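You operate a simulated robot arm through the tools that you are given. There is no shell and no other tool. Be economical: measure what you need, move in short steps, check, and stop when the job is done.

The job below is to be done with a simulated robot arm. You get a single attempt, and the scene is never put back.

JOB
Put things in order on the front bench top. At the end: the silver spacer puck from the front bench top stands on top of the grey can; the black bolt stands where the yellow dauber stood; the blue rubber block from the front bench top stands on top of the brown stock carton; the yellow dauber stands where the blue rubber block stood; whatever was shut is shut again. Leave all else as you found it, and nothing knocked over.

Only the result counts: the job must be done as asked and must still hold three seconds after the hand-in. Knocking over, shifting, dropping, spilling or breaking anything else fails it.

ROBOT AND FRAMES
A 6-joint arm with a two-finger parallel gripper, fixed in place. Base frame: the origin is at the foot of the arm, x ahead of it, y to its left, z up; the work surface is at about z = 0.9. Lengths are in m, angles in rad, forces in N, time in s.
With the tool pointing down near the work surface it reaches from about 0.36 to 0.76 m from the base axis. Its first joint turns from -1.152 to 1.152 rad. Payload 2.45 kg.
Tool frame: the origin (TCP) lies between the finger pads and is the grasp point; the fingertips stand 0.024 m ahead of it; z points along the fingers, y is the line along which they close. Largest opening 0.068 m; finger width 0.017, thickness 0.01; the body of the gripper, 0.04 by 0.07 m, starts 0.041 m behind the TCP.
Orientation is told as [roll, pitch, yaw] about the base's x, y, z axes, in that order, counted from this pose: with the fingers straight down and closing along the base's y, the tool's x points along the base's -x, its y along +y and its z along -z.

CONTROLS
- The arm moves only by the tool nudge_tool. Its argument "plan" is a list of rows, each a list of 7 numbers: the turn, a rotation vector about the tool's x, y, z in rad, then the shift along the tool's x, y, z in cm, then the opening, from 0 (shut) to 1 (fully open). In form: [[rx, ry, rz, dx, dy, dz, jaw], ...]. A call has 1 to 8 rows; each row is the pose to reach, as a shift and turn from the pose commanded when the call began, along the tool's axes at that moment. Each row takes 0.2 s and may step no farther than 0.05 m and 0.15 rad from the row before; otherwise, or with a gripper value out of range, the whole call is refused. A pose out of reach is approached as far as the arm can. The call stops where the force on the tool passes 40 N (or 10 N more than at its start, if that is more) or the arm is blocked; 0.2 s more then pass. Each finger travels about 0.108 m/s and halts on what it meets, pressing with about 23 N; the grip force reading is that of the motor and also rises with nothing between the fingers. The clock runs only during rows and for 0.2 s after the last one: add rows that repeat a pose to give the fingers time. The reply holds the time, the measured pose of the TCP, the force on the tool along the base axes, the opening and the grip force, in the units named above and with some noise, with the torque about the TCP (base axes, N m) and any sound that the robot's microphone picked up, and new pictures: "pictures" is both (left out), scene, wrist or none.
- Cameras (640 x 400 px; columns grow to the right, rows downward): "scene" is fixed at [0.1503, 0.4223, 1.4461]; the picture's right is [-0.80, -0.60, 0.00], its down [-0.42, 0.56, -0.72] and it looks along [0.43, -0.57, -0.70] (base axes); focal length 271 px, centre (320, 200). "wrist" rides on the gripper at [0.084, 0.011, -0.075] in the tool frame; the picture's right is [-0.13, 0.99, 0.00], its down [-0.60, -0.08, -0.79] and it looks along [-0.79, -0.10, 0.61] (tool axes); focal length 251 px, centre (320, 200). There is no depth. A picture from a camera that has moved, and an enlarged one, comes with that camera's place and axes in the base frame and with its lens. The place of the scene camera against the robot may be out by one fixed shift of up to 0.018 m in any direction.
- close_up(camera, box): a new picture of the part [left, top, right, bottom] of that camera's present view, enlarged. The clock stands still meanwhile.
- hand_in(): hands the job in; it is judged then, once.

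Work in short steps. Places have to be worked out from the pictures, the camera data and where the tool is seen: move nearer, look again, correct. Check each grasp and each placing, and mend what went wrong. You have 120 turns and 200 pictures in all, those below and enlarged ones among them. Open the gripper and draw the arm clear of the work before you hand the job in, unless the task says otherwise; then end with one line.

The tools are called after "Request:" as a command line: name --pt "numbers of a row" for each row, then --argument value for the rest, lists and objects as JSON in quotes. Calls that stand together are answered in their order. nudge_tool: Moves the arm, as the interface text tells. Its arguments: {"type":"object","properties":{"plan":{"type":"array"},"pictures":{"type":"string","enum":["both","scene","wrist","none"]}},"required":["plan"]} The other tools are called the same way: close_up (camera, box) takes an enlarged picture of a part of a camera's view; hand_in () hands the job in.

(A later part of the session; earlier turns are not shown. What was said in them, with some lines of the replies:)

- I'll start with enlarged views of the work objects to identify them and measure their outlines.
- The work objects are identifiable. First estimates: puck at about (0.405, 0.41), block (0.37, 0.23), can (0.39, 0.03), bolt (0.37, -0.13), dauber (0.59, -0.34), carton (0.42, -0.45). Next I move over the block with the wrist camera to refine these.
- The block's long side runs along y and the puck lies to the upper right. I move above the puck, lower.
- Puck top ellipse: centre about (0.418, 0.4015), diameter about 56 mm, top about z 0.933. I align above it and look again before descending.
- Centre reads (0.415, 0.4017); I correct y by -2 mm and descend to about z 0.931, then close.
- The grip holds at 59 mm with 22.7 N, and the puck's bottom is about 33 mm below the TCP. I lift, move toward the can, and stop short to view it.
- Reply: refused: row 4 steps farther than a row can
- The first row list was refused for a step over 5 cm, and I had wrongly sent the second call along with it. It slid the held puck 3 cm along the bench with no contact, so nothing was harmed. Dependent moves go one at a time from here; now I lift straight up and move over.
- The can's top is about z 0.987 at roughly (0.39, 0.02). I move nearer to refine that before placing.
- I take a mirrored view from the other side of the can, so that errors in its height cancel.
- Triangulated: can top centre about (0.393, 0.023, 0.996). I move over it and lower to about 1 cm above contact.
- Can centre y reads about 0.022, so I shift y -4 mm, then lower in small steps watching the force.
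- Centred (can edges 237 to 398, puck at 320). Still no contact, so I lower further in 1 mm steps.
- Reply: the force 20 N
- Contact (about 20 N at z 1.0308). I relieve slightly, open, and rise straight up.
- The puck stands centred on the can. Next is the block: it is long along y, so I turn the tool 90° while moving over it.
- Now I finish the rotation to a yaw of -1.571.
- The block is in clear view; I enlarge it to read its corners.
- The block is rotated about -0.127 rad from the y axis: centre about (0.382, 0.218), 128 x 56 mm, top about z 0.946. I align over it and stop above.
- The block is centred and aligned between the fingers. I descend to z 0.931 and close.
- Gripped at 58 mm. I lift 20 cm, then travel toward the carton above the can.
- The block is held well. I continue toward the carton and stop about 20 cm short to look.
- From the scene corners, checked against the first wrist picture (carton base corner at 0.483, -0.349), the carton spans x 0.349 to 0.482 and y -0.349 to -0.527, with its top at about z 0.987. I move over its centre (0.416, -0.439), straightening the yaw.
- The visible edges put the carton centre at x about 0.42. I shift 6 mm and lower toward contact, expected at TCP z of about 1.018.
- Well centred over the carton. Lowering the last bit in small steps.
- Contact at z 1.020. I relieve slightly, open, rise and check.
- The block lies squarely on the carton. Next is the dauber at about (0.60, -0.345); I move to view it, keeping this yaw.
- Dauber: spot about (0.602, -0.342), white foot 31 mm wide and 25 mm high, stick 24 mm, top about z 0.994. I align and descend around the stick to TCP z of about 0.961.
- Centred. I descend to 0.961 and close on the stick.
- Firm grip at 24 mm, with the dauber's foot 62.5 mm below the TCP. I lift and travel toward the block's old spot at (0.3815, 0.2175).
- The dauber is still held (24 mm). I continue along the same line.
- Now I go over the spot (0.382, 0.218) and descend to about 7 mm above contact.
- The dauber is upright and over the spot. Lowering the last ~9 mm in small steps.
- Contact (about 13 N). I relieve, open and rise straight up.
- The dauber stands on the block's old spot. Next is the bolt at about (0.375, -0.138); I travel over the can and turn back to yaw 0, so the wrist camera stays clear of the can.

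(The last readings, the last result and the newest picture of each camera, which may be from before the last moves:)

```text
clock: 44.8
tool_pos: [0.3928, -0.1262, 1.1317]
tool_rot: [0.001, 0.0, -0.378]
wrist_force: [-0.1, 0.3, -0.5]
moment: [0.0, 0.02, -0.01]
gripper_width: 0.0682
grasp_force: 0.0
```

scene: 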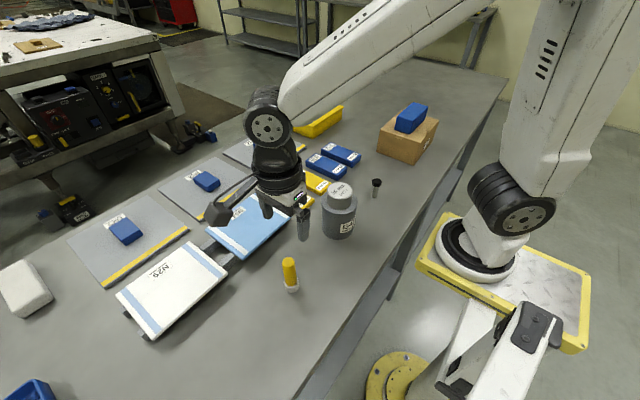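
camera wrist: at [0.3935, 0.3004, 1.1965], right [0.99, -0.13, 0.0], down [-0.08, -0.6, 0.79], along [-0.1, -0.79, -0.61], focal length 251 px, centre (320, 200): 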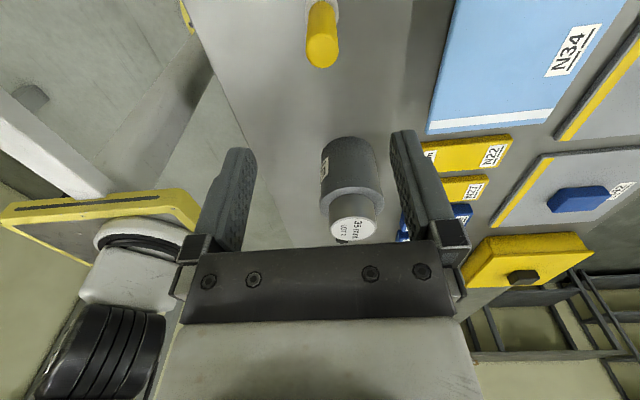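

Finishing the rotation and lowering somewhat for a view of the bolt.

Request:
nudge_tool --pt "0 0 -0.14 0 0 1 1" --pt "0 0 -0.27 0 0 2 1" --pt "0 0 -0.378 0 0 4 1" --pt "0 0 -0.378 0 0 4 1" --pictures "wrist"

Request:
close_up --camera "wrist" --box '[250, 0, 410, 130]'

```text
clock: 45.8
tool_pos: [0.3937, -0.1264, 1.0907]
tool_rot: [-0.001, 0.0, 0.001]
wrist_force: [0.5, 1.4, -0.7]
moment: [-0.01, 0.0, 0.0]
gripper_width: 0.0681
grasp_force: 0.0
camera wrist: at [0.309, -0.1159, 1.1655], right [0.13, 0.99, 0.0], down [0.6, -0.08, 0.79], along [0.79, -0.1, -0.61], focal length 251 px, centre (320, 200)
```

wrist: 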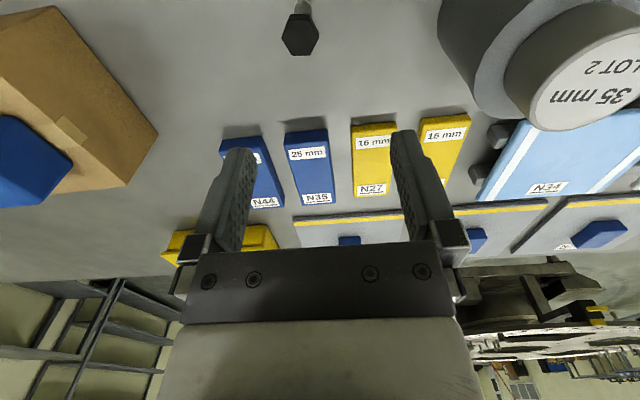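

```text
3.08 times, centred on (330, 65) of wrist
camera zoom: at [0.309, -0.1159, 1.1655], right [0.13, 0.99, 0.0], down [0.6, -0.08, 0.79], along [0.79, -0.1, -0.61], focal length 774 px, centre (289, 615)
```

zoom: 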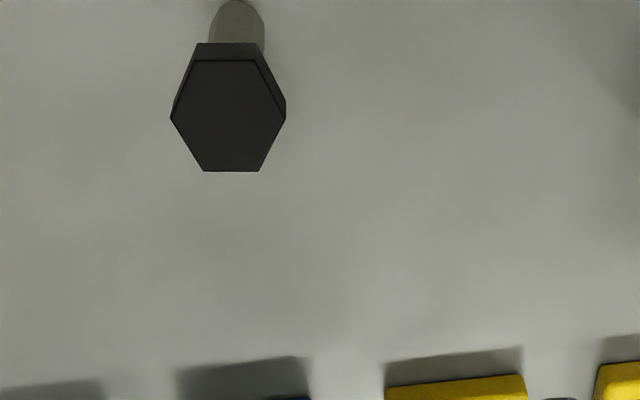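

Bolt: shaft base about (0.380, -0.138), hex head z 0.955 to 0.966, 27 mm across corners with corners along (0.13, 0.99). To close on its flats I need yaw +0.39. I align above at z 1.02 and look.

Request:
nudge_tool --pt "0 0 -0.14 0.7 -0.6 2 1" --pt "0 0 -0.28 1.37 -1.16 4 1" --pt "0 0 -0.393 1.37 -1.16 7 1" --pt "0 0 -0.393 1.37 -1.16 7 1" --pictures "wrist"

Request:
close_up --camera "wrist" --box '[240, 40, 400, 200]'

```text
clock: 46.8
tool_pos: [0.3799, -0.1406, 1.0217]
tool_rot: [0.0, 0.0, 0.395]
wrist_force: [-0.1, -0.2, 0.3]
moment: [-0.01, 0.02, 0.0]
gripper_width: 0.0679
grasp_force: 0.1
camera wrist: at [0.2973, -0.1619, 1.0959], right [-0.26, 0.97, 0.0], down [0.59, 0.16, 0.79], along [0.77, 0.21, -0.61], focal length 251 px, centre (320, 200)
```

wrist: 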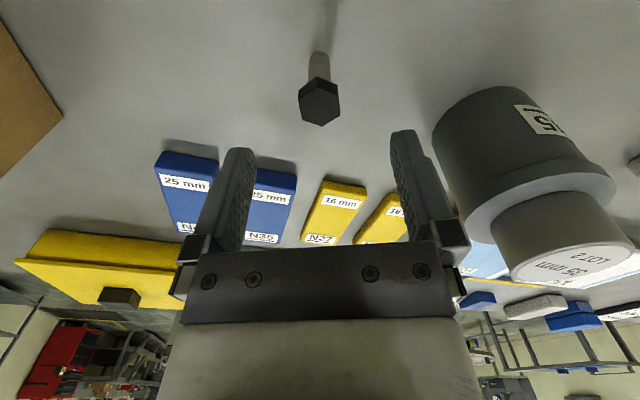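

```text
2.50 times, centred on (320, 120) of wrist
camera zoom: at [0.2973, -0.1619, 1.0959], right [-0.26, 0.97, 0.0], down [0.59, 0.16, 0.79], along [0.77, 0.21, -0.61], focal length 629 px, centre (320, 400)
```

zoom: 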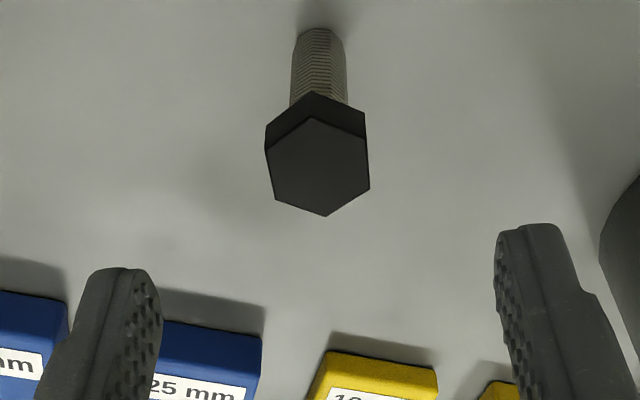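

The flats are aligned with the fingers and the head is centred within 1 mm. I descend to z 0.957 and close.

Request:
nudge_tool --pt "0 0 0 0 0 3 1" --pt "0 0 0 0 0 5.5 1" --pt "0 0 0 0 0 6.45 1" --pt "0 0 0 0 0 6.45 1" --pt "0 0 0 0 0 6.45 0.2" --pt "0 0 0 0 0 6.45 0.2" --pt "0 0 0 0 0 6.45 0.2" --pt "0 0 0 0 0 6.45 0.2" --pictures "wrist"

```text
clock: 48.6
tool_pos: [0.3794, -0.1394, 0.958]
tool_rot: [0.001, -0.001, 0.394]
wrist_force: [0.5, 0.3, -0.4]
moment: [0.02, 0.01, 0.0]
gripper_width: 0.0238
grasp_force: 23.1
camera wrist: at [0.2977, -0.1609, 1.032], right [-0.26, 0.97, 0.0], down [0.59, 0.16, 0.79], along [0.77, 0.21, -0.61], focal length 251 px, centre (320, 200)
```

wrist: 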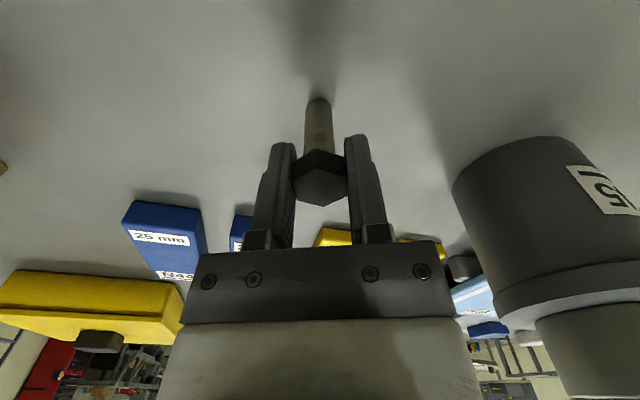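

Gripped on the flats (23.8 mm). I lift and travel to the dauber's old spot at (0.601, -0.342).

Request:
nudge_tool --pt "0 0 0 0 0 -3 0.2" --pt "0 0 0 0 0 -7.5 0.2" --pt "0 0 0 0 0 -12 0.2" --pt "0 0 0 0 0 -15 0.2" --pt "0 0 0 -2 -4.3 -15 0.2" --pt "0 0 0 -4 -8.6 -15 0.2" --pt "0 0 0 -6 -12.9 -15 0.2" --pt "0 0 0 -8 -17.2 -15 0.2" --pictures "none"

```text
clock: 50.4
tool_pos: [0.5178, -0.2675, 1.1062]
tool_rot: [0.002, -0.001, 0.392]
wrist_force: [-0.8, -0.5, -1.5]
moment: [0.0, 0.0, 0.01]
gripper_width: 0.0239
grasp_force: 22.5
```

Request:
nudge_tool --pt "0 0 0 -2 -4.2 0 0.2" --pt "0 0 0 -4 -8.4 0 0.2" --pt "0 0 0 -4.85 -10.1 2 0.2" --pt "0 0 0 -4.85 -10.1 6 0.2" --pt "0 0 0 -4.85 -10.1 10 0.2" --pt "0 0 0 -4.85 -10.1 13.5 0.2" --pt "0 0 0 -4.85 -10.1 13.5 0.2" --pictures "both"

```text
clock: 52.0
tool_pos: [0.599, -0.3403, 0.9724]
tool_rot: [0.0, 0.001, 0.39]
wrist_force: [-0.1, -0.5, -1.5]
moment: [0.0, -0.02, 0.0]
gripper_width: 0.0238
grasp_force: 22.8
camera wrist: at [0.5188, -0.3624, 1.0468], right [-0.26, 0.97, 0.0], down [0.59, 0.16, 0.79], along [0.77, 0.21, -0.61], focal length 251 px, centre (320, 200)
```

scene: 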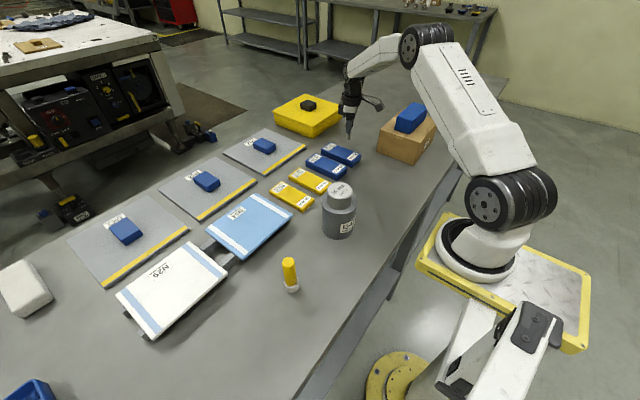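
wrist: 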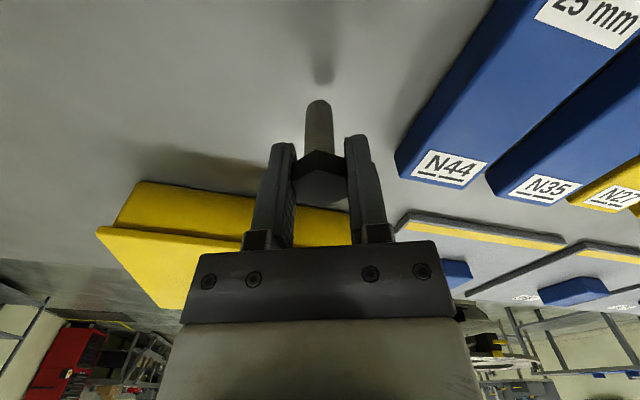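

Bolt is upright over the spot. I lower to just above contact with a 2 mm correction.

Request:
nudge_tool --pt "0 0 0 -0.13 -0.2 0.5 0.2" --pt "0 0 0 -0.13 -0.2 1 0.2" --pt "0 0 0 -0.13 -0.2 1.3 0.2" --pt "0 0 0 -0.13 -0.2 1.3 0.2" --pictures "none"

```text
clock: 53.0
tool_pos: [0.6032, -0.3431, 0.9589]
tool_rot: [0.0, 0.0, 0.394]
wrist_force: [-0.6, -0.3, -0.6]
moment: [-0.01, 0.02, 0.01]
gripper_width: 0.0236
grasp_force: 23.0
```

Request:
nudge_tool --pt "0 0 0 0 0 0.1 0.2" --pt "0 0 0 0 0 0.2 0.2" --pt "0 0 0 0 0 0.2 0.2" --pictures "none"

```text
clock: 53.8
tool_pos: [0.6035, -0.3436, 0.9577]
tool_rot: [0.0, -0.001, 0.394]
wrist_force: [0.3, -0.2, 0.7]
moment: [0.02, 0.0, -0.01]
gripper_width: 0.0237
grasp_force: 23.4
```

The force is only just starting to change; one more millimetre step.

Request:
nudge_tool --pt "0 0 0 0 0 0.1 0.2" --pt "0 0 0 0 0 0.1 0.2" --pictures "wrist"

```text
clock: 54.4
tool_pos: [0.6044, -0.3433, 0.9585]
tool_rot: [-0.002, -0.002, 0.393]
wrist_force: [-0.5, 1.2, 5.7]
moment: [0.1, 0.08, 0.0]
gripper_width: 0.0236
grasp_force: 23.0
camera wrist: at [0.5222, -0.3651, 1.0315], right [-0.26, 0.97, 0.0], down [0.59, 0.16, 0.79], along [0.77, 0.21, -0.61], focal length 251 px, centre (320, 200)
```

wrist: 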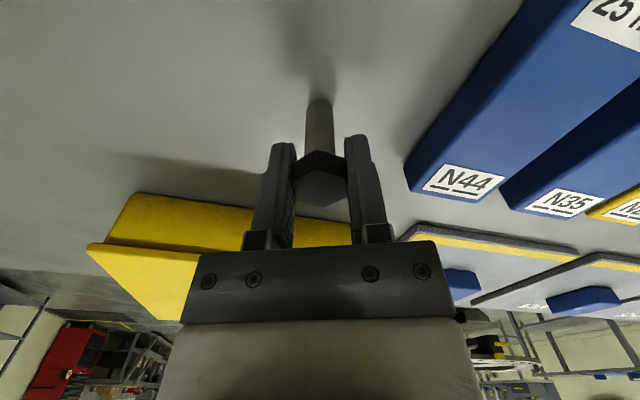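

Touching gently (about 6 N). I open gradually and rise straight up.

Request:
nudge_tool --pt "0 0 0 0 0 0 0.4" --pt "0 0 0 0 0 0 0.6" --pt "0 0 0 0 0 0 0.9" --pt "0 0 0 0 0 0 0.9" --pt "0 0 0 0 0 -2 0.9" --pt "0 0 0 0 0 -6 0.9" --pt "0 0 0 0 0 -10 0.9" --pt "0 0 0 0 0 -14 0.9" --pictures "both"

```text
clock: 56.2
tool_pos: [0.6011, -0.3434, 1.0962]
tool_rot: [0.001, -0.001, 0.391]
wrist_force: [-0.4, -0.3, 0.1]
moment: [-0.01, 0.0, -0.02]
gripper_width: 0.0613
grasp_force: 0.1
camera wrist: at [0.5203, -0.3651, 1.1695], right [-0.26, 0.97, 0.0], down [0.59, 0.16, 0.79], along [0.77, 0.21, -0.61], focal length 251 px, centre (320, 200)
```

scene: 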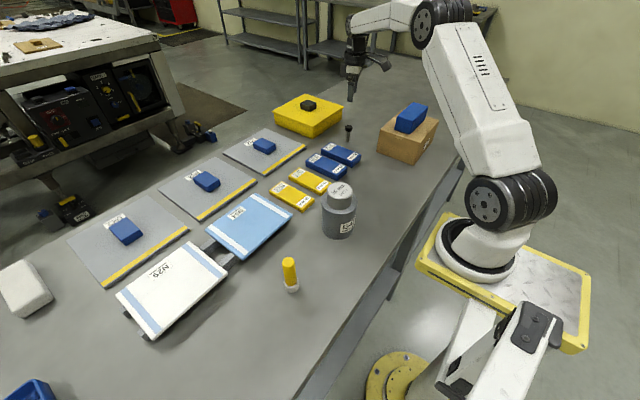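
wrist: 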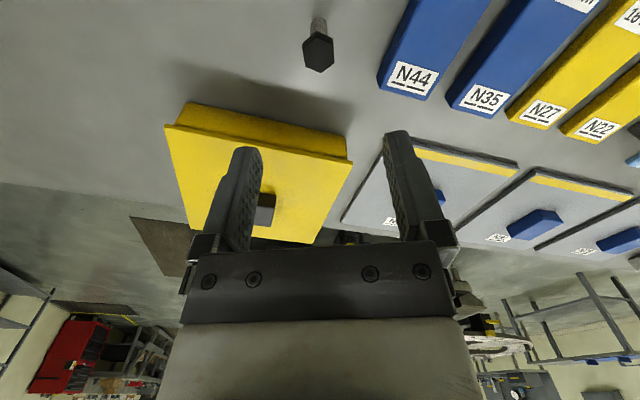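

The bolt stands. I raise the arm clear and check the final state up close.

Request:
nudge_tool --pt "0 0 0 2 2 -4 1" --pt "0 0 0 4 4 -8 1" --pt "0 0 0 6 4 -11 1" --pt "0 0 0 6 4 -11 1" --pictures "none"

Request:
close_up --camera "scene" --box '[260, 80, 460, 205]'

Request:
close_up --camera "scene" --box '[170, 170, 410, 380]'

```text
clock: 57.2
tool_pos: [0.5328, -0.3314, 1.2045]
tool_rot: [0.0, 0.0, 0.392]
wrist_force: [-0.3, 0.1, 0.6]
moment: [0.01, -0.01, -0.03]
gripper_width: 0.068
grasp_force: 0.0
```

```text
3.20 times, centred on (360, 142) of scene
camera zoom: at [0.1503, 0.4223, 1.4461], right [-0.8, -0.6, 0.0], down [-0.42, 0.56, -0.72], along [0.43, -0.57, -0.7], focal length 866 px, centre (192, 384)
```

zoom: 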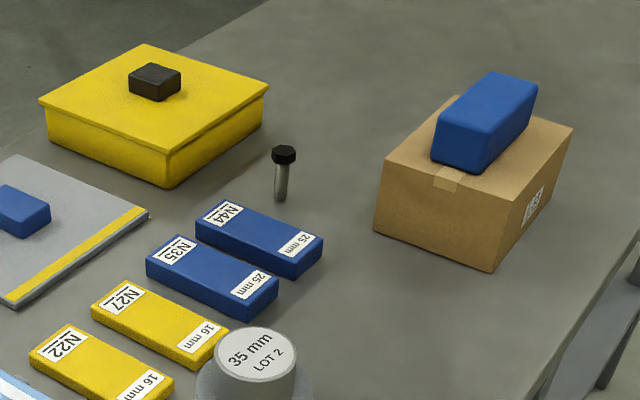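

```text
1.90 times, centred on (290, 275) of scene
camera zoom: at [0.1503, 0.4223, 1.4461], right [-0.8, -0.6, 0.0], down [-0.42, 0.56, -0.72], along [0.43, -0.57, -0.7], focal length 515 px, centre (377, 57)
```

zoom: 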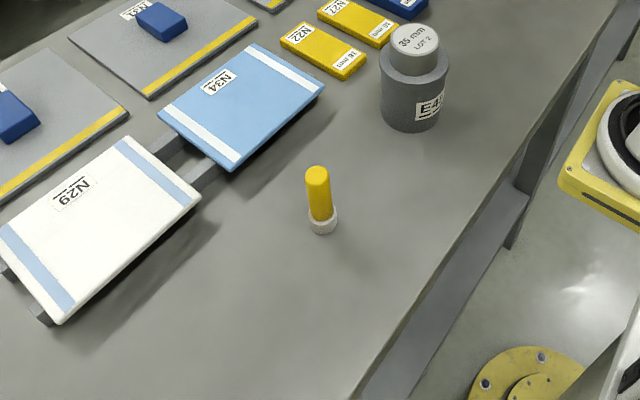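

Everything is in place: the bolt base sits where the dauber's foot was, the dauber is at the centre of the block's old footprint, and both stacks are stable. Nothing was opened, the gripper is open and the arm is clear, so I hand in.

Request:
hand_in

```text
The job is handed in.
```

I handed the job in with all four pieces where you asked: the puck on the can, the block on the carton, the dauber where the block stood, and the bolt where the dauber stood. I opened nothing and saw nothing else moved or knocked over.
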